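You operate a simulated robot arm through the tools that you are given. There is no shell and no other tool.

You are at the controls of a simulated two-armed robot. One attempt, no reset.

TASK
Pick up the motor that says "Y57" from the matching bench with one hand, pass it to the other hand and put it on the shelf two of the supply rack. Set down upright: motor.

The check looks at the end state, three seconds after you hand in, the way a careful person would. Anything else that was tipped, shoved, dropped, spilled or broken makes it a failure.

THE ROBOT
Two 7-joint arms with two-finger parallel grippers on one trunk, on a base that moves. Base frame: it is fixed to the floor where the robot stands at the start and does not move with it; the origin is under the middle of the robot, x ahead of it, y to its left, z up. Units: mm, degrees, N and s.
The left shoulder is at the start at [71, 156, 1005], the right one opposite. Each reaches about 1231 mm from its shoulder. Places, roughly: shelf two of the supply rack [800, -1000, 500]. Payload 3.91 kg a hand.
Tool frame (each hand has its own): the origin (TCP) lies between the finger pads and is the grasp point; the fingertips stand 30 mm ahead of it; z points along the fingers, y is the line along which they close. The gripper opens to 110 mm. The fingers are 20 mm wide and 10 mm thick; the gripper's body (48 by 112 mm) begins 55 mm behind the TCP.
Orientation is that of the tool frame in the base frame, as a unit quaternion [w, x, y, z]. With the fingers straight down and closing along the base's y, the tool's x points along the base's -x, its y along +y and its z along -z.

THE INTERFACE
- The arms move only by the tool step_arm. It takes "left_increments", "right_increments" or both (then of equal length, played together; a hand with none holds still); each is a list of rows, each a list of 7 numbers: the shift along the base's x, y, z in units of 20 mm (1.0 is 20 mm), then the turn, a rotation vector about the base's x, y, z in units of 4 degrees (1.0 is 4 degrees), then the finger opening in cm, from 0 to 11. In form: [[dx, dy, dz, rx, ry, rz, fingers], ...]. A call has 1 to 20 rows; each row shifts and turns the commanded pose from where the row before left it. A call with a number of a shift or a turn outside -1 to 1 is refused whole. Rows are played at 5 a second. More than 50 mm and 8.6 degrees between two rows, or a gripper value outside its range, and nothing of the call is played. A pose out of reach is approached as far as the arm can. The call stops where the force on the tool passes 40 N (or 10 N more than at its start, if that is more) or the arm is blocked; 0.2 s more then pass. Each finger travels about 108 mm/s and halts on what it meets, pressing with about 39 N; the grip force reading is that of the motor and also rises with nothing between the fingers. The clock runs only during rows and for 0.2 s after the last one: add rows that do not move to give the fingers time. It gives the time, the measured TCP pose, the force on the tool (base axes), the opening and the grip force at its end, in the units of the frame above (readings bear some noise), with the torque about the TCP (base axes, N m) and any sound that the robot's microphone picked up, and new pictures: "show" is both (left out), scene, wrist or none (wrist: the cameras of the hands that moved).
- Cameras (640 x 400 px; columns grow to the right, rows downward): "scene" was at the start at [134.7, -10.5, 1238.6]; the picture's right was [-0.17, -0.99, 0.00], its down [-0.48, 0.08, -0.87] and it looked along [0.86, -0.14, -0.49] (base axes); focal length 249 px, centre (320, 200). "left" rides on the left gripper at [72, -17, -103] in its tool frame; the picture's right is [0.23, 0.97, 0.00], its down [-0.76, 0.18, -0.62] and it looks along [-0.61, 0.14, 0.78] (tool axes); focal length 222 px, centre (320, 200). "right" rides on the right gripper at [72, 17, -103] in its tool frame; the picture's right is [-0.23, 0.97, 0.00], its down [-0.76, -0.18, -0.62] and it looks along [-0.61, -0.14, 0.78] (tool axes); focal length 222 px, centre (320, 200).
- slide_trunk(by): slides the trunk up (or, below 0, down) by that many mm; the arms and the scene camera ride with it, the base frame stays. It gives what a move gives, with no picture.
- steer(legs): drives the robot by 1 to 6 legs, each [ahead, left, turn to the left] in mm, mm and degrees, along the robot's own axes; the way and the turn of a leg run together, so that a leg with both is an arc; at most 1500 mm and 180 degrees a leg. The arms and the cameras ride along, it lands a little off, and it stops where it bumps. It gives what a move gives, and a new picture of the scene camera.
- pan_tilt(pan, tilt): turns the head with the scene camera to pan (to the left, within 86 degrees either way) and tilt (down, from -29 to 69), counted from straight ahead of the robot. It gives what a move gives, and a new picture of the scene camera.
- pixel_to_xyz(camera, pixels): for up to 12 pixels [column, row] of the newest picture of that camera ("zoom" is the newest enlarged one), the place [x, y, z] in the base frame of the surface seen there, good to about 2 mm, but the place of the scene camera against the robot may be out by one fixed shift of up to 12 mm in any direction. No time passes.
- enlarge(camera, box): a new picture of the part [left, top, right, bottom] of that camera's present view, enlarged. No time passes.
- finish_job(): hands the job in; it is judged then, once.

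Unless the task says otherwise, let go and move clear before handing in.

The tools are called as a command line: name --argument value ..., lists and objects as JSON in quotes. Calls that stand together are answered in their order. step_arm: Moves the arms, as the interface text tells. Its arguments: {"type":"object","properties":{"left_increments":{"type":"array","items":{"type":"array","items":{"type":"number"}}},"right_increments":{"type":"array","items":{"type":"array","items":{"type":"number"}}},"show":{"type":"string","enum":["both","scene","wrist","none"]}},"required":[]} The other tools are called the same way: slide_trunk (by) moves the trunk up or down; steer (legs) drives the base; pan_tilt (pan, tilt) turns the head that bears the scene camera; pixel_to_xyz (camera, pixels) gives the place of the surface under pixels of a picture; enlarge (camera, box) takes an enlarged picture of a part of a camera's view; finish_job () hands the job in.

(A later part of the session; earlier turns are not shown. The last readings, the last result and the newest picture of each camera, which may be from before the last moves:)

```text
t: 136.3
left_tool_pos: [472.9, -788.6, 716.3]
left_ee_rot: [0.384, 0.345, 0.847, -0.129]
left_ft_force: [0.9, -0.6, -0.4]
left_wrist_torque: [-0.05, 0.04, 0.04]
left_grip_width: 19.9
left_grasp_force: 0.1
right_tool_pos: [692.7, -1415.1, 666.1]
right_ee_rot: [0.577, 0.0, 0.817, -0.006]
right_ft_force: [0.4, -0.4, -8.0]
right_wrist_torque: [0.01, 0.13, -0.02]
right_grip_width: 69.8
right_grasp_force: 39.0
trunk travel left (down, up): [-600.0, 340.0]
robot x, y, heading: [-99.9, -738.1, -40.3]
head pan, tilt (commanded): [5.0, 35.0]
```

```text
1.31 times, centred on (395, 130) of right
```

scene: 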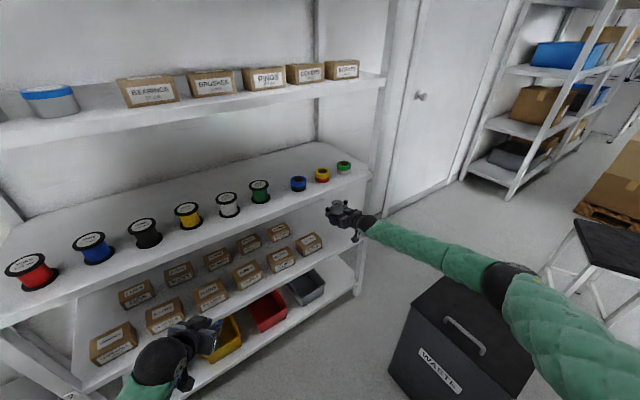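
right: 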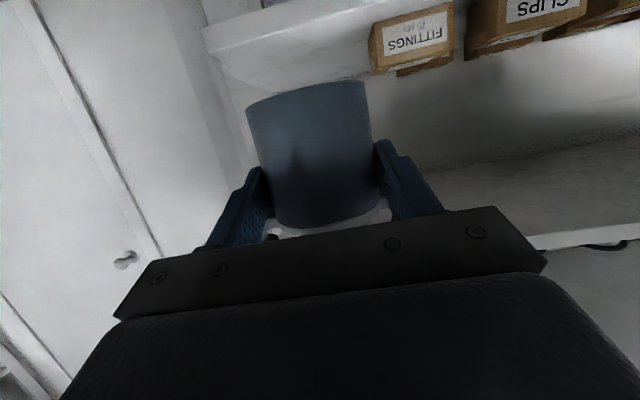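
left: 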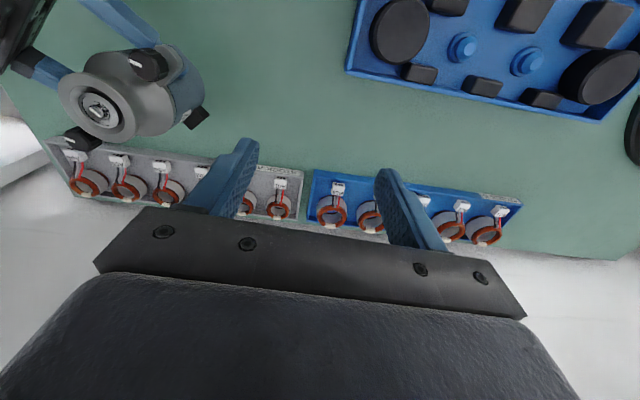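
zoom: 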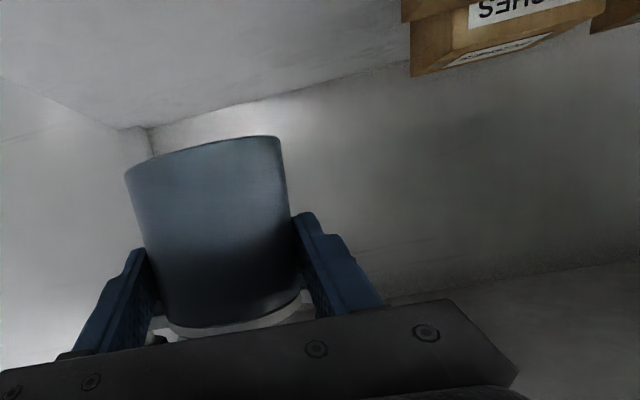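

The motor is inside over the free shelf area, with the FITTINGS box well to the left and the post to the right. I'll lower it to about 20 mm above the shelf.

step_arm --right_increments '[[0, 0, -0.7, 0, 0, 0, 5], [0, 0, -0.9, 0, 0, 0, 5], [0, 0, -0.9, 0, 0, 0, 5], [0, 0, -0.9, 0, 0, 0, 5], [0, 0, -0.6, 0, 0, 0, 5], [0, 0, 0, 0, 0, 0, 5]]' --show "both"

enlarge --camera "scene" --box '[260, 170, 420, 290]'

```text
t: 137.7
left_tool_pos: [472.0, -787.6, 716.9]
left_ee_rot: [0.385, 0.345, 0.846, -0.129]
left_ft_force: [0.2, -0.3, 0.0]
left_wrist_torque: [-0.02, -0.03, -0.01]
left_grip_width: 20.4
left_grasp_force: 0.0
right_tool_pos: [690.6, -1416.2, 588.0]
right_ee_rot: [0.577, 0.0, 0.817, -0.005]
right_ft_force: [-0.2, 0.1, -7.5]
right_wrist_torque: [0.02, 0.15, 0.0]
right_grip_width: 69.2
right_grasp_force: 38.3
trunk travel left (down, up): [-600.0, 340.0]
robot x, y, heading: [-99.7, -743.7, -40.2]
head pan, tilt (commanded): [5.0, 35.0]
```

scene: 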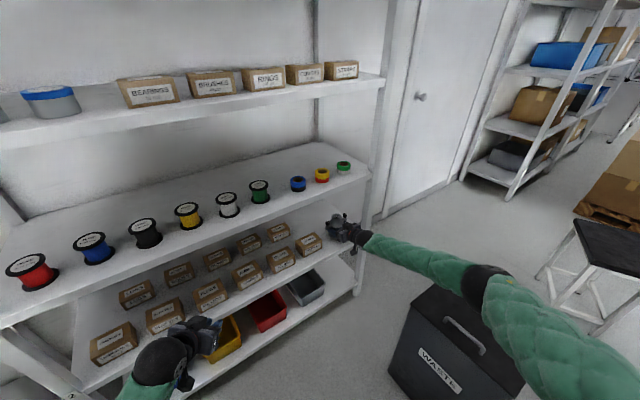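
right: 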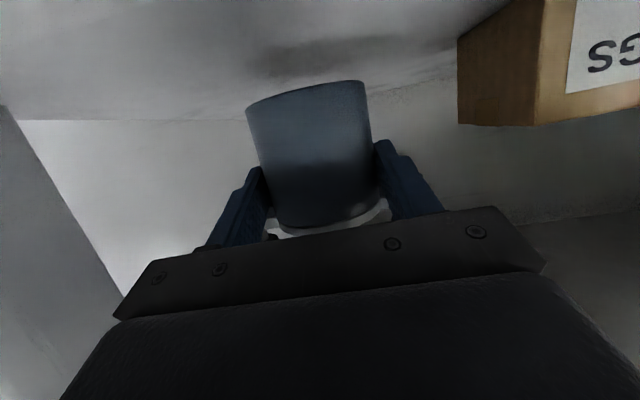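

```text
3.33 times, centred on (340, 230) of scene
```

zoom: 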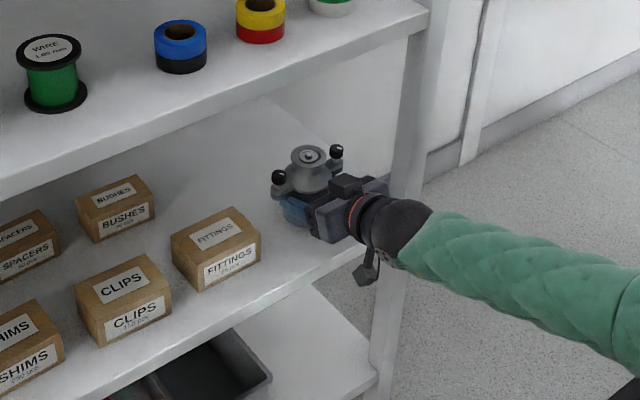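

The motor is just above the shelf with its shadow beneath it. I'll measure its bottom against the shelf with the right camera.

pixel_to_xyz --camera "right" --pixels '[[305, 96], [275, 102], [345, 85], [300, 75], [220, 90], [340, 60], [310, 130], [315, 170], [460, 110], [470, 122], [20, 130], [110, 110]]'

```text
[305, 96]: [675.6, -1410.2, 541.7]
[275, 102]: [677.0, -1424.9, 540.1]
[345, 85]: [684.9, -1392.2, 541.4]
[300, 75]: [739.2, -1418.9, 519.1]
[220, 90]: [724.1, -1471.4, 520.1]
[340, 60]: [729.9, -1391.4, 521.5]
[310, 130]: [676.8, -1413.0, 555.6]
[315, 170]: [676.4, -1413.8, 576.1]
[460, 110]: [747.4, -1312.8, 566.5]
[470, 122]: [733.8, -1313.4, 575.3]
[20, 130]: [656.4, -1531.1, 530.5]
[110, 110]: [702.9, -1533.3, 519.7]
```

The gap is about 20 mm and the motor's side reads vertical. I'll lower 16 mm, then creep down to contact.

step_arm --right_increments '[[0, 0, -0.4, 0, 0, 0, 5], [0, 0, -0.3, 0, 0, 0, 5], [0, 0, -0.1, 0, 0, 0, 5], [0, 0, 0, 0, 0, 0, 5]]' --show "none"

step_arm --right_increments '[[0, 0, -0.1, 0, 0, 0, 5], [0, 0, -0.05, 0, 0, 0, 5], [0, 0, 0, 0, 0, 0, 5]]' --show "wrist"

```text
t: 138.7
left_tool_pos: [472.6, -787.4, 717.2]
left_ee_rot: [0.385, 0.345, 0.846, -0.128]
left_ft_force: [-0.4, -0.3, -0.1]
left_wrist_torque: [0.03, -0.01, 0.01]
left_grip_width: 19.9
left_grasp_force: 0.1
right_tool_pos: [691.2, -1416.4, 572.6]
right_ee_rot: [0.578, 0.0, 0.816, -0.006]
right_ft_force: [-0.4, -0.1, -7.9]
right_wrist_torque: [0.0, 0.13, 0.01]
right_grip_width: 69.2
right_grasp_force: 39.0
trunk travel left (down, up): [-600.0, 340.0]
robot x, y, heading: [-99.5, -739.9, -40.4]
head pan, tilt (commanded): [5.0, 35.0]
```

```text
t: 139.5
left_tool_pos: [471.5, -787.8, 716.7]
left_ee_rot: [0.385, 0.345, 0.846, -0.129]
left_ft_force: [0.0, 0.2, 0.0]
left_wrist_torque: [0.02, 0.02, 0.03]
left_grip_width: 20.1
left_grasp_force: 0.1
right_tool_pos: [691.4, -1415.5, 570.0]
right_ee_rot: [0.578, 0.0, 0.816, -0.006]
right_ft_force: [1.4, -1.5, -1.1]
right_wrist_torque: [0.14, 0.11, -0.05]
right_grip_width: 69.0
right_grasp_force: 39.3
trunk travel left (down, up): [-600.0, 340.0]
robot x, y, heading: [-98.1, -738.2, -40.4]
head pan, tilt (commanded): [5.0, 35.0]
```

right: 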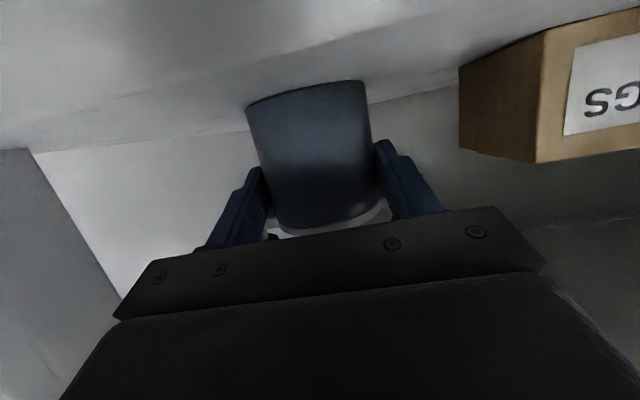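

Contact: the vertical force rose from −7.9 to −1.1 N, so the shelf is taking the weight. One more millimetre to seat it fully.

step_arm --right_increments '[[0, 0, -0.05, 0, 0, 0, 5], [0, 0, 0, 0, 0, 0, 5]]' --show "none"

```text
t: 140.1
left_tool_pos: [471.8, -788.1, 718.3]
left_ee_rot: [0.386, 0.346, 0.845, -0.13]
left_ft_force: [0.0, 0.6, -1.3]
left_wrist_torque: [-0.01, 0.02, 0.01]
left_grip_width: 20.1
left_grasp_force: 0.0
right_tool_pos: [692.1, -1416.2, 569.4]
right_ee_rot: [0.579, 0.001, 0.816, -0.007]
right_ft_force: [4.9, -2.3, 6.5]
right_wrist_torque: [0.2, 0.0, -0.12]
right_grip_width: 69.3
right_grasp_force: 39.0
trunk travel left (down, up): [-600.0, 340.0]
robot x, y, heading: [-101.7, -739.7, -40.5]
head pan, tilt (commanded): [5.0, 35.0]
```

The motor is seated (+6.5 N). I'll open the right fingers gradually.

step_arm --right_increments '[[0, 0, 0, 0, 0, 0, 6.8], [0, 0, 0, 0, 0, 0, 7.1], [0, 0, 0, 0, 0, 0, 7.4], [0, 0, 0, 0, 0, 0, 8], [0, 0, 0, 0, 0, 0, 9], [0, 0, 0, 0, 0, 0, 10], [0, 0, 0, 0, 0, 0, 10], [0, 0, 0, 0, 0, 0, 10]]' --show "both"

enlarge --camera "scene" --box '[260, 170, 420, 290]'

enlarge --camera "right" --box '[150, 40, 500, 260]'

```text
t: 141.9
left_tool_pos: [471.1, -787.6, 718.1]
left_ee_rot: [0.386, 0.345, 0.846, -0.129]
left_ft_force: [-0.1, -0.1, -0.1]
left_wrist_torque: [-0.02, 0.0, -0.01]
left_grip_width: 20.0
left_grasp_force: 0.0
right_tool_pos: [691.5, -1415.6, 567.8]
right_ee_rot: [0.578, 0.0, 0.816, -0.006]
right_ft_force: [0.6, -0.8, 0.1]
right_wrist_torque: [-0.02, -0.02, 0.0]
right_grip_width: 99.8
right_grasp_force: 0.1
trunk travel left (down, up): [-600.0, 340.0]
robot x, y, heading: [-99.3, -735.0, -40.3]
head pan, tilt (commanded): [5.0, 35.0]
```

scene: 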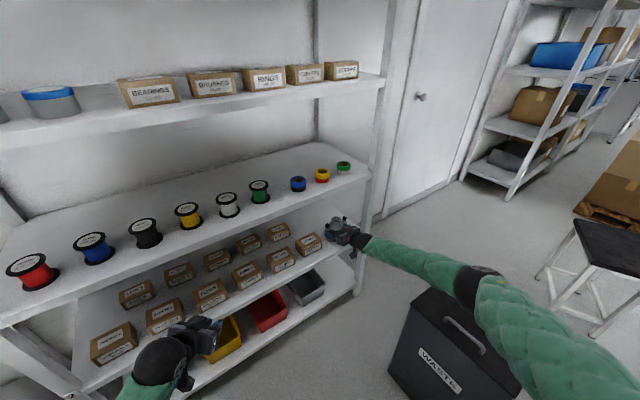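
right: 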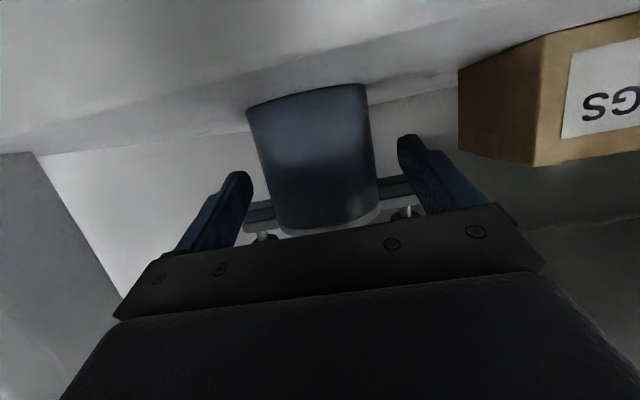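

```text
3.33 times, centred on (340, 230) of scene
```

zoom: 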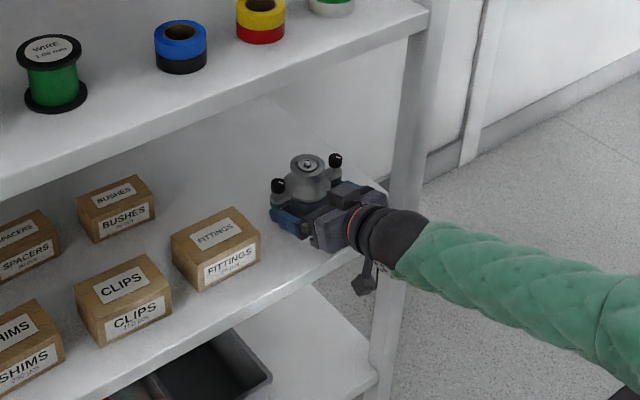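

```text
1.82 times, centred on (325, 150) of right
```

zoom: 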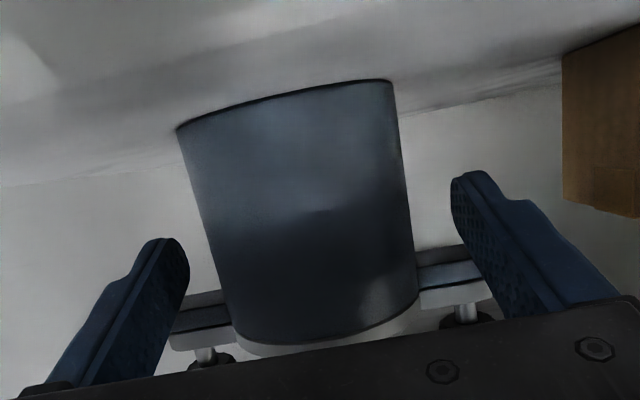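

The motor stands on the shelf, free of the fingers. I'll withdraw the hand straight back, first a little with the arm.

step_arm --right_increments '[[-0.4, 0, 0, 0, 0, 0, 10], [-0.5, 0, 0, 0, 0, 0, 10], [-0.5, 0, 0, 0, 0, 0, 10], [-0.6, 0, 0, 0, 0, 0, 10]]' --show "wrist"

```text
t: 142.9
left_tool_pos: [472.6, -787.1, 718.1]
left_ee_rot: [0.387, 0.344, 0.846, -0.128]
left_ft_force: [-0.3, 0.1, -0.2]
left_wrist_torque: [0.01, -0.03, -0.02]
left_grip_width: 20.0
left_grasp_force: 0.1
right_tool_pos: [651.3, -1416.5, 568.4]
right_ee_rot: [0.578, 0.001, 0.816, -0.007]
right_ft_force: [0.4, 0.2, 0.2]
right_wrist_torque: [0.01, -0.01, 0.01]
right_grip_width: 100.1
right_grasp_force: 0.1
trunk travel left (down, up): [-600.0, 340.0]
robot x, y, heading: [-101.1, -740.8, -40.5]
head pan, tilt (commanded): [5.0, 35.0]
```

right: 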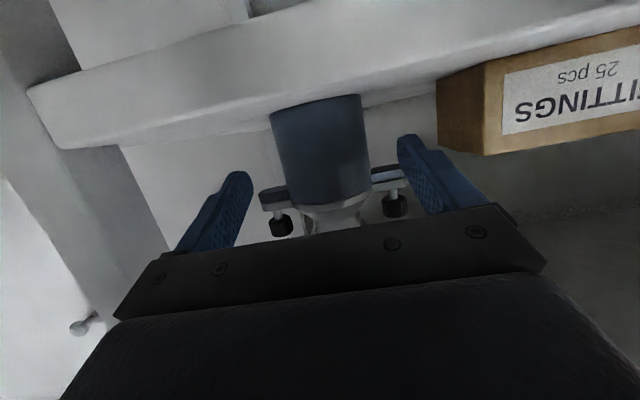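

The hand withdraws cleanly and the motor stays put. Continuing back another ~90 mm.

step_arm --right_increments '[[-0.8, 0, 0, 0, 0, 0, 10], [-0.9, 0, 0, 0, 0, 0, 10], [-0.9, 0, 0, 0, 0, 0, 10], [-0.9, 0, 0, 0, 0, 0, 10], [-0.9, 0, 0, 0, 0, 0, 10]]' --show "both"

```text
t: 144.1
left_tool_pos: [470.6, -787.0, 717.6]
left_ee_rot: [0.387, 0.344, 0.846, -0.128]
left_ft_force: [0.2, -0.4, -0.4]
left_wrist_torque: [0.02, 0.03, -0.04]
left_grip_width: 19.9
left_grasp_force: 0.1
right_tool_pos: [563.6, -1413.2, 568.1]
right_ee_rot: [0.578, 0.0, 0.816, -0.006]
right_ft_force: [0.8, -1.1, 0.4]
right_wrist_torque: [0.02, 0.02, 0.01]
right_grip_width: 100.1
right_grasp_force: 0.2
trunk travel left (down, up): [-600.0, 340.0]
robot x, y, heading: [-98.2, -737.0, -40.2]
head pan, tilt (commanded): [5.0, 35.0]
```

scene: 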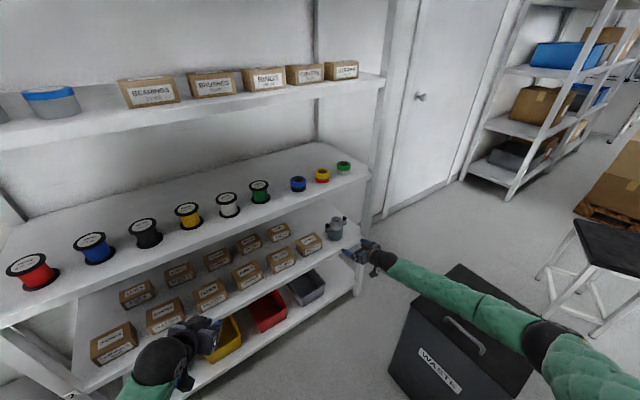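
right: 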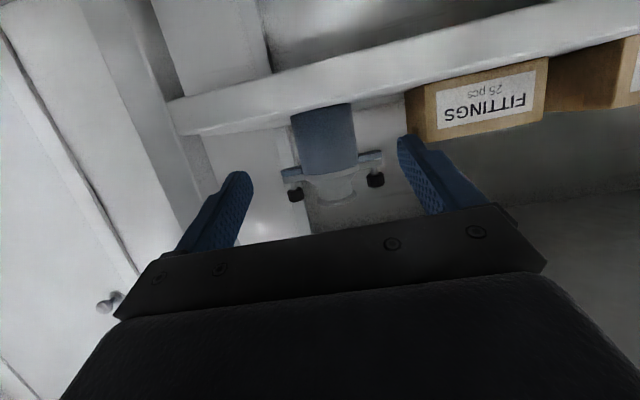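

The hand is out of the rack and the motor stands upright on shelf two at (336, 228) in the scene view. I'll back the robot away from the rack and take a closing look.

steer --legs '[[-153, -129, 0]]'

enlarge --camera "scene" --box '[220, 150, 400, 300]'

enlarge --camera "right" --box '[200, 0, 560, 240]'

```text
t: 145.7
left_tool_pos: [267.7, -789.0, 717.4]
left_ee_rot: [0.386, 0.349, 0.844, -0.131]
left_ft_force: [0.2, -0.1, -0.2]
left_wrist_torque: [-0.02, 0.02, 0.0]
left_grip_width: 19.8
left_grasp_force: 0.1
right_tool_pos: [354.7, -1415.2, 569.1]
right_ee_rot: [0.579, 0.004, 0.816, -0.008]
right_ft_force: [11.6, 8.4, -1.5]
right_wrist_torque: [0.34, -0.52, -1.4]
right_grip_width: 100.0
right_grasp_force: 0.1
trunk travel left (down, up): [-600.0, 340.0]
robot x, y, heading: [-309.7, -738.1, -40.7]
head pan, tilt (commanded): [5.0, 35.0]
```

scene: 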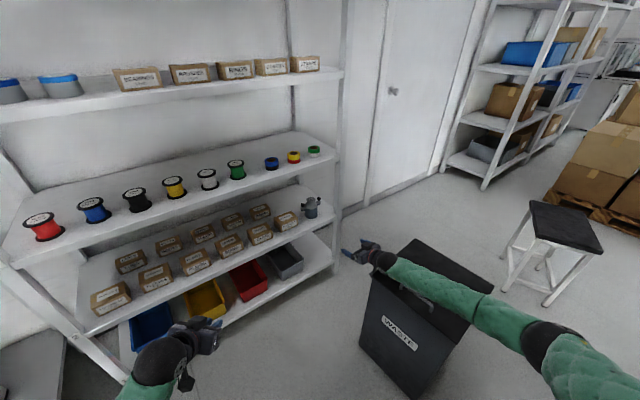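

```text
2.67 times, centred on (310, 225) of scene
```

zoom: 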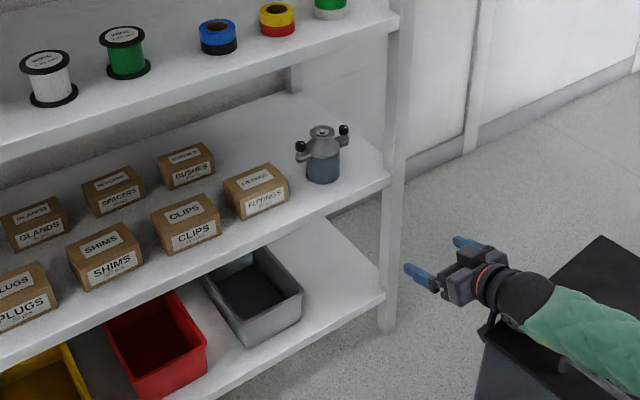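

```text
1.67 times, centred on (380, 120) of right
```

zoom: 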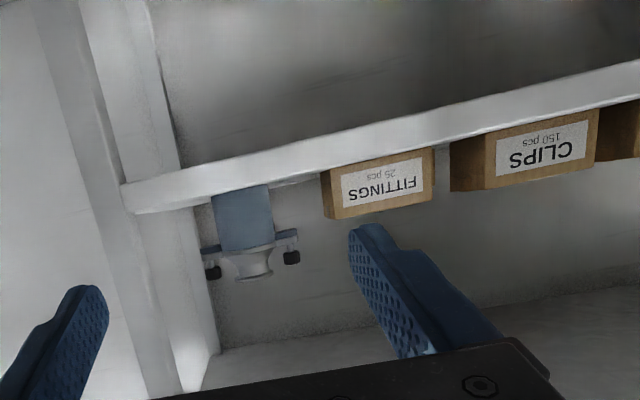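

The right hand now feels about 14 N: something behind it (its low-hanging camera) has met the WASTE bin. I'll look at the bin before doing anything else.

enlarge --camera "scene" --box '[330, 210, 540, 400]'

pixel_to_xyz --camera "zoom" --pixels '[[100, 290], [160, 350], [260, 390], [130, 340], [320, 150], [420, 130], [400, 100], [90, 160], [130, 150], [80, 180], [230, 200], [200, 260]]'

```text
2.11 times, centred on (435, 305) of scene
```

zoom: 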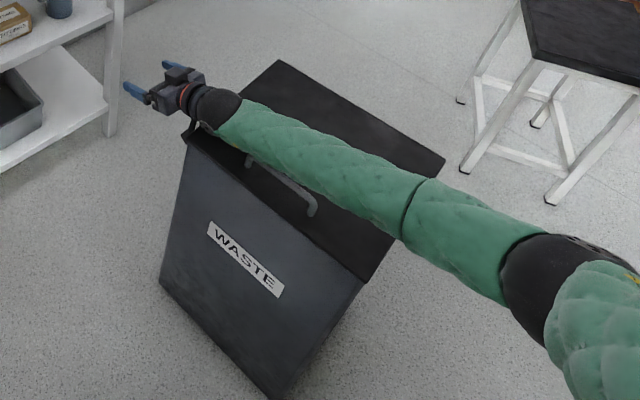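

```text
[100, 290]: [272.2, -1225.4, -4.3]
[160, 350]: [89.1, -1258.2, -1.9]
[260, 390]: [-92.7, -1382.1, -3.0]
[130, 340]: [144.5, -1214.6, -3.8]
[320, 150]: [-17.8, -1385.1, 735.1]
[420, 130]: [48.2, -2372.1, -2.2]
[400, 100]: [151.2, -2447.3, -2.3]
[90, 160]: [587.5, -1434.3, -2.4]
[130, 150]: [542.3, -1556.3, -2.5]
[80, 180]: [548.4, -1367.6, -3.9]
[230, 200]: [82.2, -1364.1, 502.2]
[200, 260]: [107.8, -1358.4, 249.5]
```

The hand's camera is pressing against the bin's upper corner near (190, 130) in the enlarged view. I'll move the hand forward (+x) away from the bin first.

step_arm --right_increments '[[0.6, 0.1, 0, 0, 0, 0, 10], [0.9, 0.1, 0, 0, 0, 0, 10], [0.9, 0.1, 0, 0, 0, 0, 10], [0.9, 0, 0, 0, 0, 0, 10], [0, 0, 0, 0, 0, 0, 10]]' --show "scene"

enlarge --camera "scene" --box '[330, 210, 540, 400]'

```text
t: 146.9
left_tool_pos: [267.8, -789.4, 718.0]
left_ee_rot: [0.385, 0.35, 0.844, -0.131]
left_ft_force: [-0.2, 0.7, 0.0]
left_wrist_torque: [0.02, -0.01, -0.01]
left_grip_width: 20.1
left_grasp_force: 0.1
right_tool_pos: [418.9, -1412.1, 566.5]
right_ee_rot: [0.577, 0.005, 0.816, -0.009]
right_ft_force: [0.3, 0.4, -1.0]
right_wrist_torque: [0.0, -0.01, 0.03]
right_grip_width: 100.0
right_grasp_force: 0.1
trunk travel left (down, up): [-600.0, 340.0]
robot x, y, heading: [-303.7, -736.0, -40.8]
head pan, tilt (commanded): [5.0, 35.0]
```

scene: 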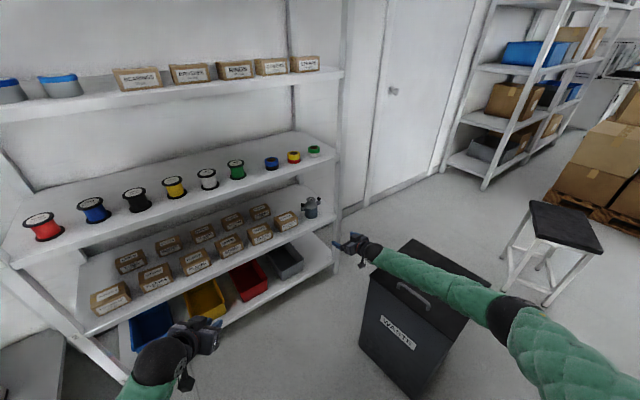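

```text
2.11 times, centred on (435, 305) of scene
```

zoom: 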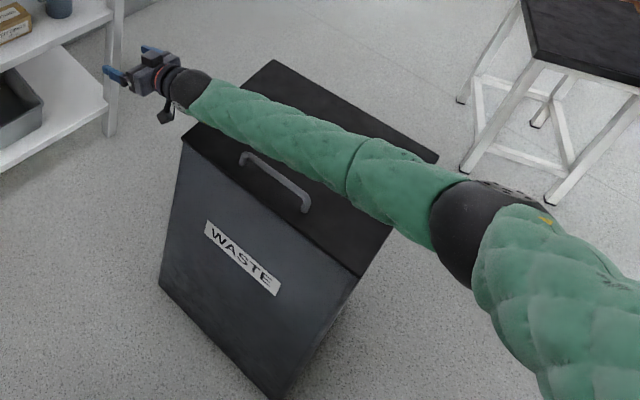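

The contact is gone and the bin stands. I'll measure its front face and corners now and compare with the earlier readings (front face y≈−1383…−1389, x −101…205).

pixel_to_xyz --camera "zoom" --pixels '[[165, 280], [180, 200], [185, 160], [270, 385], [290, 360], [340, 300], [240, 250], [200, 250], [280, 320], [210, 200], [300, 240], [260, 270]]'

pixel_to_xyz --camera "zoom" --pixels '[[185, 145], [200, 155], [270, 200], [350, 265], [275, 70], [300, 90], [430, 155], [380, 240], [250, 90], [230, 130], [320, 190], [345, 255]]'

```text
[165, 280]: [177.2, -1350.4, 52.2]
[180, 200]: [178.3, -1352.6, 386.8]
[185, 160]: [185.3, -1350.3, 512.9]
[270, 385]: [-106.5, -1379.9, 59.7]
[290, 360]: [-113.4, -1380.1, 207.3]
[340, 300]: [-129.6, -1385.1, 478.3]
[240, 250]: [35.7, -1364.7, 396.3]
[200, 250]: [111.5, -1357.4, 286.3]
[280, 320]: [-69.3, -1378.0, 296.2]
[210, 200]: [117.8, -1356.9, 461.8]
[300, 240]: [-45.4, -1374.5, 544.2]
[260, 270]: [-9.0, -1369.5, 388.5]
```

```text
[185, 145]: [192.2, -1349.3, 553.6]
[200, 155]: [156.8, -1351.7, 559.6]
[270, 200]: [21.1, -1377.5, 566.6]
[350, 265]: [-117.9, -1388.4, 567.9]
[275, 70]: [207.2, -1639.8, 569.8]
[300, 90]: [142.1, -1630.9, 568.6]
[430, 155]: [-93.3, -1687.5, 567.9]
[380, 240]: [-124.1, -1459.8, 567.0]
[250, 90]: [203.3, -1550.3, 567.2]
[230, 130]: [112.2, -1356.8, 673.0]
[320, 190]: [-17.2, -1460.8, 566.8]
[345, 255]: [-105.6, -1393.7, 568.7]
```

The bin was turned by about 5.6° and its right front corner came ~32 mm forward (face now from (178, −1351) to (−110, −1380); before: y≈−1386 all along). I'll set it back by pushing its face gently with the flat side of the right gripper, low down. First close the fingers, then move the hand around to the front of the bin.

step_arm --right_increments '[[0, 0, 0, 0, 0, 0.2, 8], [0, 0, 0, 0, 0, 0.2, 5], [0, 0, 0, 0, 0, 0, 2], [0, 0, 0, 0, 0, 0, 2], [0, 0, 0, 0, 0, 0, 2]]' --show "none"

steer --legs '[[-102, 119, 0]]'

```text
t: 148.1
left_tool_pos: [268.6, -789.5, 717.9]
left_ee_rot: [0.385, 0.349, 0.844, -0.131]
left_ft_force: [-0.1, 0.1, -1.0]
left_wrist_torque: [-0.01, -0.01, -0.03]
left_grip_width: 20.0
left_grasp_force: 0.0
right_tool_pos: [419.8, -1410.1, 567.5]
right_ee_rot: [0.578, -0.006, 0.816, -0.001]
right_ft_force: [0.4, 1.2, 0.0]
right_wrist_torque: [0.0, -0.02, -0.02]
right_grip_width: 20.1
right_grasp_force: 0.0
trunk travel left (down, up): [-600.0, 340.0]
robot x, y, heading: [-305.0, -740.0, -40.9]
head pan, tilt (commanded): [5.0, 35.0]
```

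```text
t: 149.5
left_tool_pos: [270.5, -633.3, 718.8]
left_ee_rot: [0.385, 0.35, 0.844, -0.131]
left_ft_force: [-0.1, 0.0, -0.5]
left_wrist_torque: [-0.02, 0.0, -0.02]
left_grip_width: 20.0
left_grasp_force: 0.1
right_tool_pos: [420.4, -1254.9, 569.1]
right_ee_rot: [0.578, -0.006, 0.816, -0.002]
right_ft_force: [-0.6, -0.3, 0.5]
right_wrist_torque: [0.0, 0.02, -0.01]
right_grip_width: 19.9
right_grasp_force: 0.0
trunk travel left (down, up): [-600.0, 340.0]
robot x, y, heading: [-299.2, -578.9, -41.1]
head pan, tilt (commanded): [5.0, 35.0]
```

scene: 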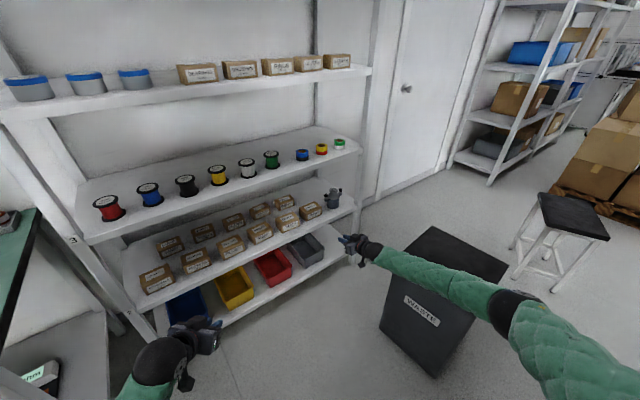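

The hand is at (420, −1255). Before moving it in front of the bin's face, I'll check where the forearm and elbow are.

pixel_to_xyz --camera "scene" --pixels '[[390, 258], [420, 268], [450, 282], [480, 295], [505, 310], [460, 295], [430, 280], [385, 320], [440, 370], [470, 310]]'

```text
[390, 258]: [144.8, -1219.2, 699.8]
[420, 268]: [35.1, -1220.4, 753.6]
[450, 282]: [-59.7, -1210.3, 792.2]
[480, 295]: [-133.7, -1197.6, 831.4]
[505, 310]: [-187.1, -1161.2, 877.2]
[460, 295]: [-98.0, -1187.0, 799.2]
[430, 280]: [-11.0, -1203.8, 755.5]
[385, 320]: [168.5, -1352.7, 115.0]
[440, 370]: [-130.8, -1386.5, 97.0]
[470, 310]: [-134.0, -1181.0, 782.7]
```

The forearm lies at y≈−1220, clear of the bin's face. I'll move 220 mm in −x so the hand is in front of the face.

steer --legs '[[-165, -144, 0]]'

slide_trunk --by -200

pan_tilt --pan -8 --tilt 38

```text
t: 151.2
left_tool_pos: [50.0, -632.3, 718.7]
left_ee_rot: [0.386, 0.351, 0.843, -0.131]
left_ft_force: [-0.1, 0.3, 0.1]
left_wrist_torque: [0.04, -0.02, 0.0]
left_grip_width: 20.0
left_grasp_force: 0.0
right_tool_pos: [201.1, -1252.8, 568.6]
right_ee_rot: [0.578, -0.005, 0.816, -0.002]
right_ft_force: [-0.9, -1.0, -0.3]
right_wrist_torque: [0.02, 0.0, 0.0]
right_grip_width: 20.1
right_grasp_force: 0.1
trunk travel left (down, up): [-600.0, 340.0]
robot x, y, heading: [-518.9, -576.3, -40.8]
head pan, tilt (commanded): [5.0, 35.0]
```

scene: 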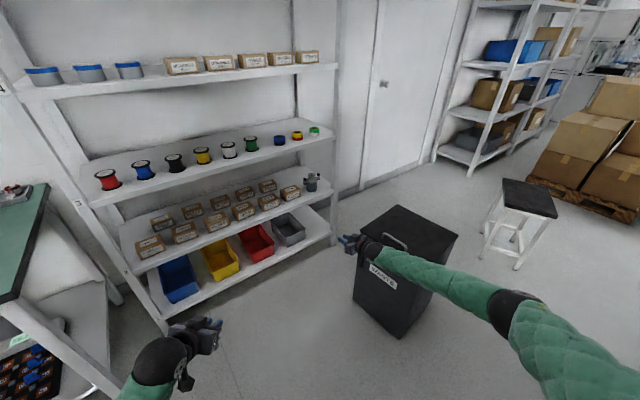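

```text
t: 153.4
left_tool_pos: [50.6, -632.6, 519.0]
left_ee_rot: [0.385, 0.351, 0.844, -0.131]
left_ft_force: [1.3, -0.3, 0.0]
left_wrist_torque: [0.0, 0.01, -0.04]
left_grip_width: 19.9
left_grasp_force: 0.1
right_tool_pos: [199.8, -1253.2, 368.1]
right_ee_rot: [0.578, -0.005, 0.816, -0.002]
right_ft_force: [0.1, 0.1, 0.2]
right_wrist_torque: [0.01, -0.01, -0.04]
right_grip_width: 20.1
right_grasp_force: 0.0
trunk travel left (down, up): [-400.0, 540.0]
robot x, y, heading: [-520.4, -575.2, -41.4]
head pan, tilt (commanded): [5.0, 35.0]
```

```text
t: 154.2
left_tool_pos: [50.9, -632.7, 517.7]
left_ee_rot: [0.386, 0.35, 0.843, -0.132]
left_ft_force: [-0.1, 0.1, 0.1]
left_wrist_torque: [-0.06, -0.02, 0.0]
left_grip_width: 20.3
left_grasp_force: 0.1
right_tool_pos: [202.0, -1254.2, 367.3]
right_ee_rot: [0.578, -0.005, 0.816, -0.002]
right_ft_force: [-0.4, -0.5, 0.2]
right_wrist_torque: [0.03, 0.01, 0.03]
right_grip_width: 20.1
right_grasp_force: 0.0
trunk travel left (down, up): [-400.0, 540.0]
robot x, y, heading: [-521.0, -576.4, -41.1]
head pan, tilt (commanded): [-8.0, 38.0]
```

scene: 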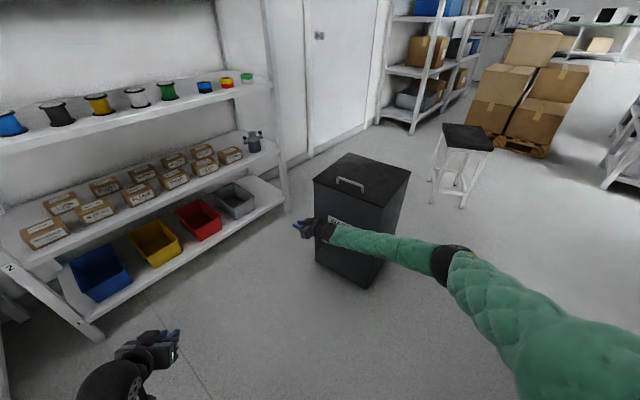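

The hand is in front of the bin's face at z≈367. I'll lower another 140 mm so the push acts low on the bin.

slide_trunk --by -140

pan_tilt --pan -8 --tilt 36

enlarge --camera "scene" --box '[270, 120, 480, 320]'

```text
t: 155.8
left_tool_pos: [50.3, -631.8, 378.1]
left_ee_rot: [0.386, 0.349, 0.844, -0.131]
left_ft_force: [-0.3, 0.2, 0.1]
left_wrist_torque: [-0.03, 0.03, -0.03]
left_grip_width: 20.0
left_grasp_force: 0.1
right_tool_pos: [200.6, -1252.3, 228.6]
right_ee_rot: [0.579, -0.005, 0.815, -0.002]
right_ft_force: [0.6, 0.2, -0.1]
right_wrist_torque: [0.01, 0.01, 0.04]
right_grip_width: 19.9
right_grasp_force: 0.1
trunk travel left (down, up): [-260.0, 680.0]
robot x, y, heading: [-523.5, -575.2, -41.4]
head pan, tilt (commanded): [-8.0, 38.0]
```

```text
t: 156.4
left_tool_pos: [51.1, -633.4, 376.9]
left_ee_rot: [0.385, 0.35, 0.843, -0.131]
left_ft_force: [-0.1, 0.0, 0.0]
left_wrist_torque: [0.0, 0.0, -0.02]
left_grip_width: 19.8
left_grasp_force: 0.0
right_tool_pos: [200.7, -1253.1, 227.5]
right_ee_rot: [0.578, -0.005, 0.816, -0.002]
right_ft_force: [0.6, -0.1, 0.9]
right_wrist_torque: [0.01, 0.02, 0.01]
right_grip_width: 19.8
right_grasp_force: 0.0
trunk travel left (down, up): [-260.0, 680.0]
robot x, y, heading: [-520.0, -578.2, -41.2]
head pan, tilt (commanded): [-8.0, 36.0]
```

scene: 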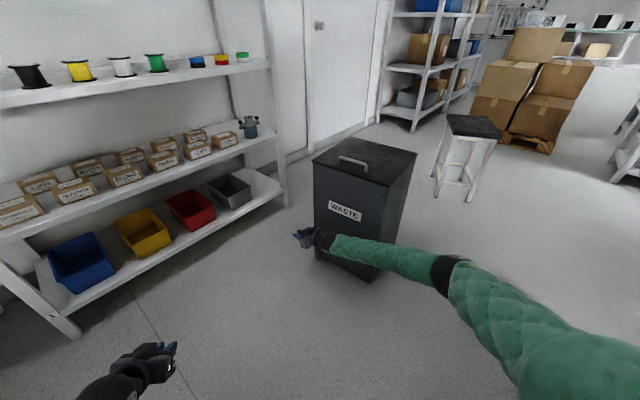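

```text
2.00 times, centred on (375, 220) of scene
```

zoom: 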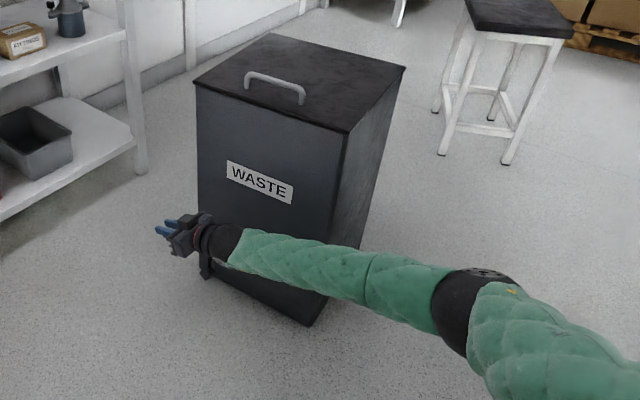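

The hand is in place beside the bin's front face. Measuring the bin from this view before pushing.

pixel_to_xyz --camera "zoom" --pixels '[[202, 100], [205, 180], [340, 150], [330, 220], [260, 160], [300, 310], [225, 140], [310, 180], [196, 84], [347, 132], [404, 68], [272, 35]]'

```text
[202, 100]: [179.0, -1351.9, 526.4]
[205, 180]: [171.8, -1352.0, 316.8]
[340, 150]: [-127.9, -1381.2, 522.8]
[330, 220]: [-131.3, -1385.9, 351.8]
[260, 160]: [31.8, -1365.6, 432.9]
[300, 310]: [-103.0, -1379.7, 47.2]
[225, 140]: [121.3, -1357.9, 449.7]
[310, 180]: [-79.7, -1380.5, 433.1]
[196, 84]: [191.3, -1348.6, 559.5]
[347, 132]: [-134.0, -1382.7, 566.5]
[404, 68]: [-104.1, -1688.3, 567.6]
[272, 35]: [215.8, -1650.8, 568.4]
```

The bin's top corners give centre ≈(42, −1518), turned ≈5.7°; originally ≈(50, −1535) and ≈1°. I'll push the right part of its face toward −y with the gripper's side in small steps.

step_arm --right_increments '[[0, -0.8, 0, 0, 0, 0, 2], [0, -0.8, 0, 0, 0, 0, 2], [0, -0.4, 0, 0, 0, 0, 2], [0, -0.25, 0, 0, 0, 0, 2], [0, -0.25, 0, 0, 0, 0, 2], [0, 0, 0, 0, 0, 0, 2]]' --show "scene"

enlarge --camera "scene" --box '[270, 120, 480, 320]'

```text
t: 157.8
left_tool_pos: [50.6, -632.7, 378.0]
left_ee_rot: [0.385, 0.35, 0.844, -0.132]
left_ft_force: [0.0, 1.1, -0.4]
left_wrist_torque: [0.0, -0.01, -0.04]
left_grip_width: 20.0
left_grasp_force: 0.0
right_tool_pos: [201.5, -1303.0, 227.6]
right_ee_rot: [0.579, -0.006, 0.816, -0.001]
right_ft_force: [-6.8, 11.8, 0.7]
right_wrist_torque: [-0.58, -0.24, -0.89]
right_grip_width: 20.1
right_grasp_force: 0.1
trunk travel left (down, up): [-260.0, 680.0]
robot x, y, heading: [-521.9, -574.1, -41.0]
head pan, tilt (commanded): [-8.0, 36.0]
```

scene: 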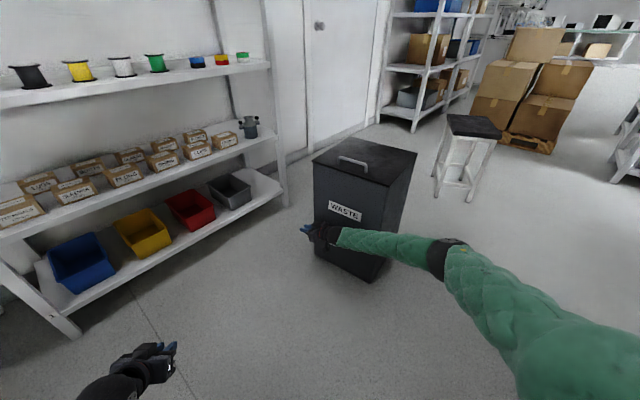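

```text
2.00 times, centred on (375, 220) of scene
```

zoom: 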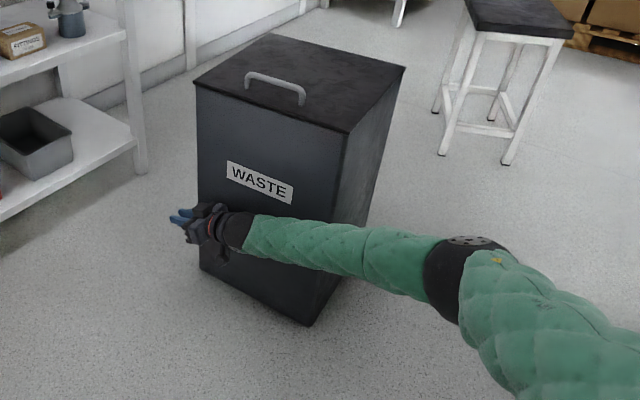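

Contact with the bin at y≈−1303 (about 13 N). I'll push on by 15 mm.

step_arm --right_increments '[[0, -0.25, 0, 0, 0, 0, 2], [0, -0.25, 0, 0, 0, 0, 2], [0, -0.25, 0, 0, 0, 0, 2], [0, 0, 0, 0, 0, 0, 2]]' --show "scene"

enlarge --camera "scene" --box '[270, 120, 480, 320]'

pixel_to_xyz --camera "zoom" --pixels '[[202, 100], [340, 150], [196, 85], [347, 132], [404, 68], [272, 35], [260, 140], [310, 180], [300, 310]]'

```text
t: 158.8
left_tool_pos: [49.7, -633.0, 377.9]
left_ee_rot: [0.386, 0.35, 0.843, -0.132]
left_ft_force: [-0.6, -0.2, 0.1]
left_wrist_torque: [0.01, -0.04, -0.02]
left_grip_width: 20.2
left_grasp_force: 0.1
right_tool_pos: [201.6, -1317.1, 228.8]
right_ee_rot: [0.578, -0.006, 0.816, -0.002]
right_ft_force: [9.4, 18.9, 4.4]
right_wrist_torque: [-1.09, 0.56, -0.43]
right_grip_width: 20.0
right_grasp_force: 0.1
trunk travel left (down, up): [-260.0, 680.0]
robot x, y, heading: [-519.1, -577.5, -41.2]
head pan, tilt (commanded): [-8.0, 36.0]
```

scene: 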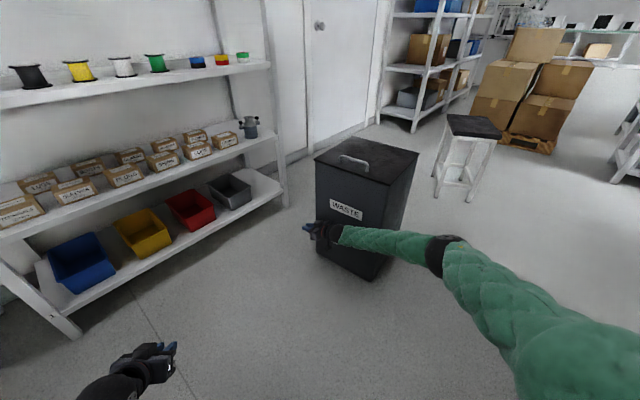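

```text
2.00 times, centred on (375, 220) of scene
```

zoom: 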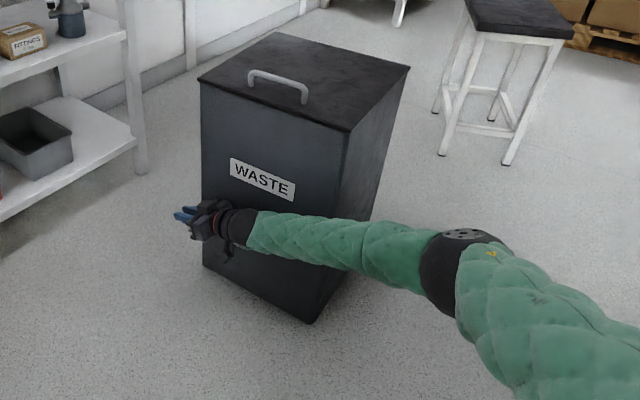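

```text
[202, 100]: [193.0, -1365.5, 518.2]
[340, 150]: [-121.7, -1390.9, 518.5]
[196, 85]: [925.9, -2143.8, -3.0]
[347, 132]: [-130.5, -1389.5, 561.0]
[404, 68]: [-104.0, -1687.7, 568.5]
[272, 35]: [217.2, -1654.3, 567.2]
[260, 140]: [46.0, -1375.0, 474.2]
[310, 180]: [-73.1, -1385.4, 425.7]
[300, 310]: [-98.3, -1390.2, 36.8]
```

The left end of the face is back at about −1389 while the right end is at −1365, so now it needs rotation. I'll back off, shift the hand 80 mm further right so it touches only the bin's right corner, and push there.

step_arm --right_increments '[[0, 0.7, 0, 0, 0, 0, 2], [0.8, 0.2, 0, 0, 0, 0, 2], [0.9, 0, 0, 0, 0, 0, 2], [0.9, 0, 0, 0, 0, 0, 2], [0.9, 0, 0, 0, 0, 0, 2], [0.6, 0, 0, 0, 0, 0, 2], [0, -0.6, 0, 0, 0, 0, 2], [0, -0.3, 0, 0, 0, 0, 2], [0, 0, 0, 0, 0, 0, 2]]' --show "scene"

```text
t: 160.8
left_tool_pos: [51.0, -631.8, 376.7]
left_ee_rot: [0.385, 0.349, 0.844, -0.13]
left_ft_force: [-0.7, 0.5, 0.5]
left_wrist_torque: [0.01, -0.03, -0.02]
left_grip_width: 20.0
left_grasp_force: 0.0
right_tool_pos: [284.7, -1316.1, 228.2]
right_ee_rot: [0.578, -0.007, 0.816, 0.0]
right_ft_force: [5.7, 17.9, 1.1]
right_wrist_torque: [-0.07, 0.06, -0.94]
right_grip_width: 19.9
right_grasp_force: 0.1
trunk travel left (down, up): [-260.0, 680.0]
robot x, y, heading: [-522.5, -579.9, -40.9]
head pan, tilt (commanded): [-8.0, 36.0]
```

scene: 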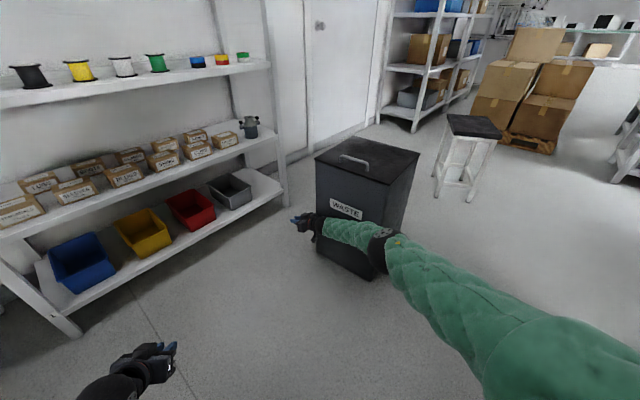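

Contact at the right corner (about 18 N). The elbow now looks close to the bin near (385, 250), so I'll check it before pushing.

pixel_to_xyz --camera "scene" --pixels '[[385, 245], [378, 262], [360, 235], [340, 228], [395, 260], [375, 230], [350, 250], [390, 228]]'

enlarge --camera "scene" --box '[270, 120, 480, 320]'

```text
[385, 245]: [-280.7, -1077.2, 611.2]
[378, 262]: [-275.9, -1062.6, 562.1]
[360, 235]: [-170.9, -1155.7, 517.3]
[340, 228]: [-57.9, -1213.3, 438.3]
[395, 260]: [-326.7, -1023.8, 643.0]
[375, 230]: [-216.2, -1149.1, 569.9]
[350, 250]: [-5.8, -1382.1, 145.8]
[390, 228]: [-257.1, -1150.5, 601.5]
```

```text
2.00 times, centred on (375, 220) of scene
```

zoom: 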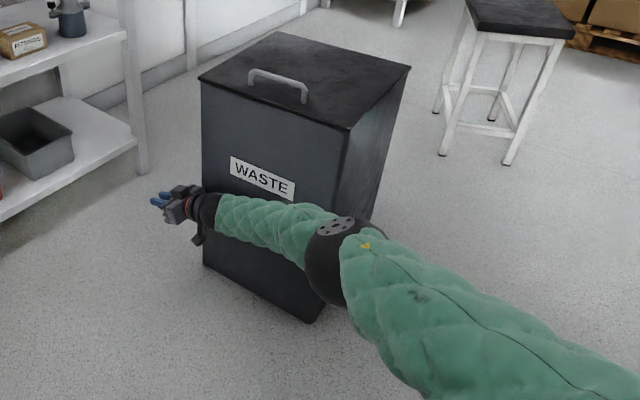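

The elbow is 300 mm from the bin. Pushing the corner 12–15 mm further.

step_arm --right_increments '[[0, -0.25, 0, 0, 0, 0, 2], [0, -0.25, 0, 0, 0, 0, 2], [0, -0.2, 0, 0, 0, 0, 2], [0, 0, 0, 0, 0, 0, 2]]' --show "scene"

enlarge --camera "scene" --box '[270, 120, 480, 320]'

pixel_to_xyz --camera "zoom" --pixels '[[206, 100], [340, 150], [210, 130], [350, 131], [408, 68], [276, 35], [260, 140], [310, 170], [310, 310], [215, 260]]'

```text
t: 161.8
left_tool_pos: [50.2, -632.0, 378.6]
left_ee_rot: [0.385, 0.35, 0.844, -0.131]
left_ft_force: [-0.9, 0.5, 0.4]
left_wrist_torque: [0.01, 0.0, 0.02]
left_grip_width: 20.2
left_grasp_force: 0.1
right_tool_pos: [282.9, -1332.4, 229.3]
right_ee_rot: [0.578, -0.006, 0.816, -0.002]
right_ft_force: [3.1, 15.5, 3.9]
right_wrist_torque: [-0.22, 0.27, -0.74]
right_grip_width: 20.0
right_grasp_force: 0.1
trunk travel left (down, up): [-260.0, 680.0]
robot x, y, heading: [-523.7, -576.7, -41.0]
head pan, tilt (commanded): [-8.0, 36.0]
```

scene: 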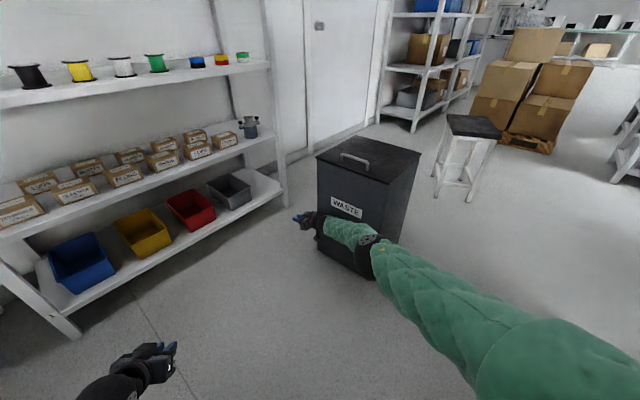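

```text
2.00 times, centred on (375, 220) of scene
```

zoom: 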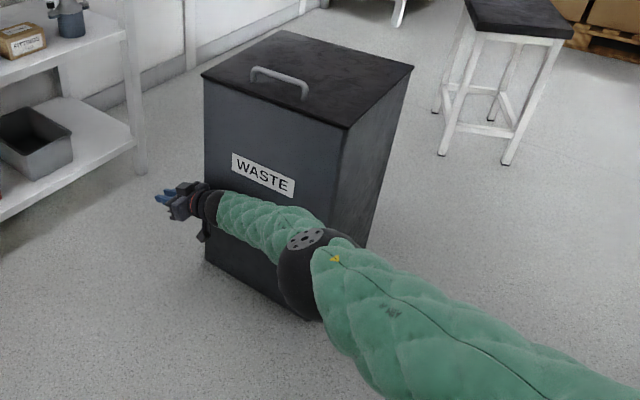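

```text
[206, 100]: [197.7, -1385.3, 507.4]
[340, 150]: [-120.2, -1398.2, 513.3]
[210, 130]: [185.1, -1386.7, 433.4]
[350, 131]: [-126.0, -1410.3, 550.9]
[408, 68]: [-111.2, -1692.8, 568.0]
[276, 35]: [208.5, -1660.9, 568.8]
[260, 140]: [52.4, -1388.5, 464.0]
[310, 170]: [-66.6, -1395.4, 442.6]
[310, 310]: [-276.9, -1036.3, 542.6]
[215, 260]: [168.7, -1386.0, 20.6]
```

The bin's face now reads −1385 at the right end and −1395…−1398 at the left, centre ≈(42, −1533) – essentially back in place. I'll back the hand off to +y.

step_arm --right_increments '[[0, 0.5, 0, 0, 0, 0, 2], [0, 0.9, 0, 0, 0, 0, 2], [0, 1, 0, 0, 0, 0, 2], [0, 1, 0, 0, 0, 0, 2], [0, 1, 0, 0, 0, 0, 2]]' --show "scene"

enlarge --camera "scene" --box '[270, 120, 480, 320]'

enlarge --camera "scene" --box '[180, 80, 300, 180]'

```text
t: 163.0
left_tool_pos: [51.6, -633.5, 377.9]
left_ee_rot: [0.385, 0.351, 0.843, -0.132]
left_ft_force: [-0.3, -0.1, 0.2]
left_wrist_torque: [0.01, 0.01, 0.01]
left_grip_width: 19.8
left_grasp_force: 0.1
right_tool_pos: [282.1, -1244.1, 227.5]
right_ee_rot: [0.577, -0.005, 0.816, -0.003]
right_ft_force: [-0.2, 0.3, -0.8]
right_wrist_torque: [0.01, 0.0, 0.0]
right_grip_width: 20.2
right_grasp_force: 0.0
trunk travel left (down, up): [-260.0, 680.0]
robot x, y, heading: [-518.6, -577.7, -40.9]
head pan, tilt (commanded): [-8.0, 36.0]
```

scene: 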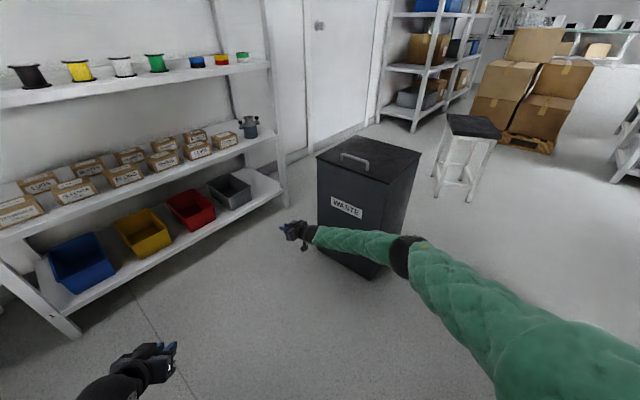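

```text
2.00 times, centred on (375, 220) of scene
```

zoom: 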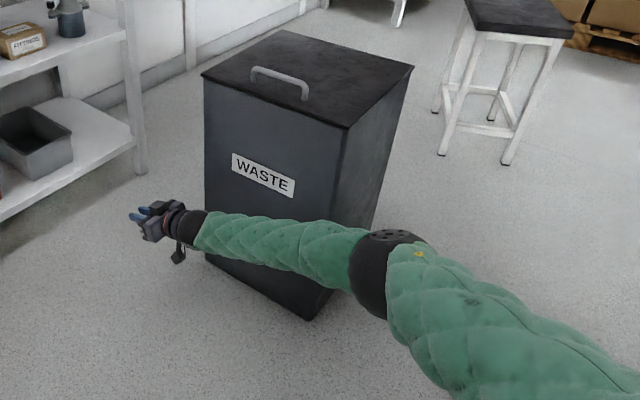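

```text
4.00 times, centred on (240, 130) of scene
```

zoom: 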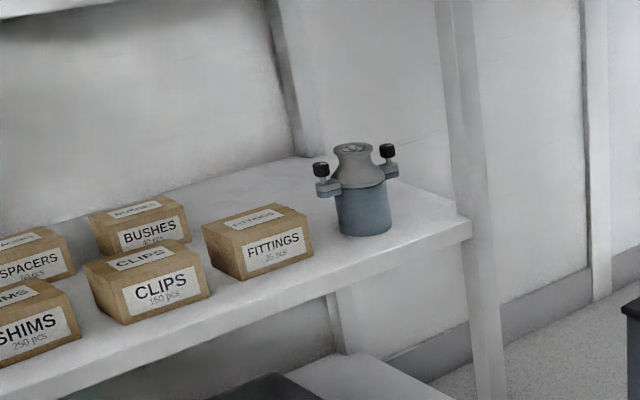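

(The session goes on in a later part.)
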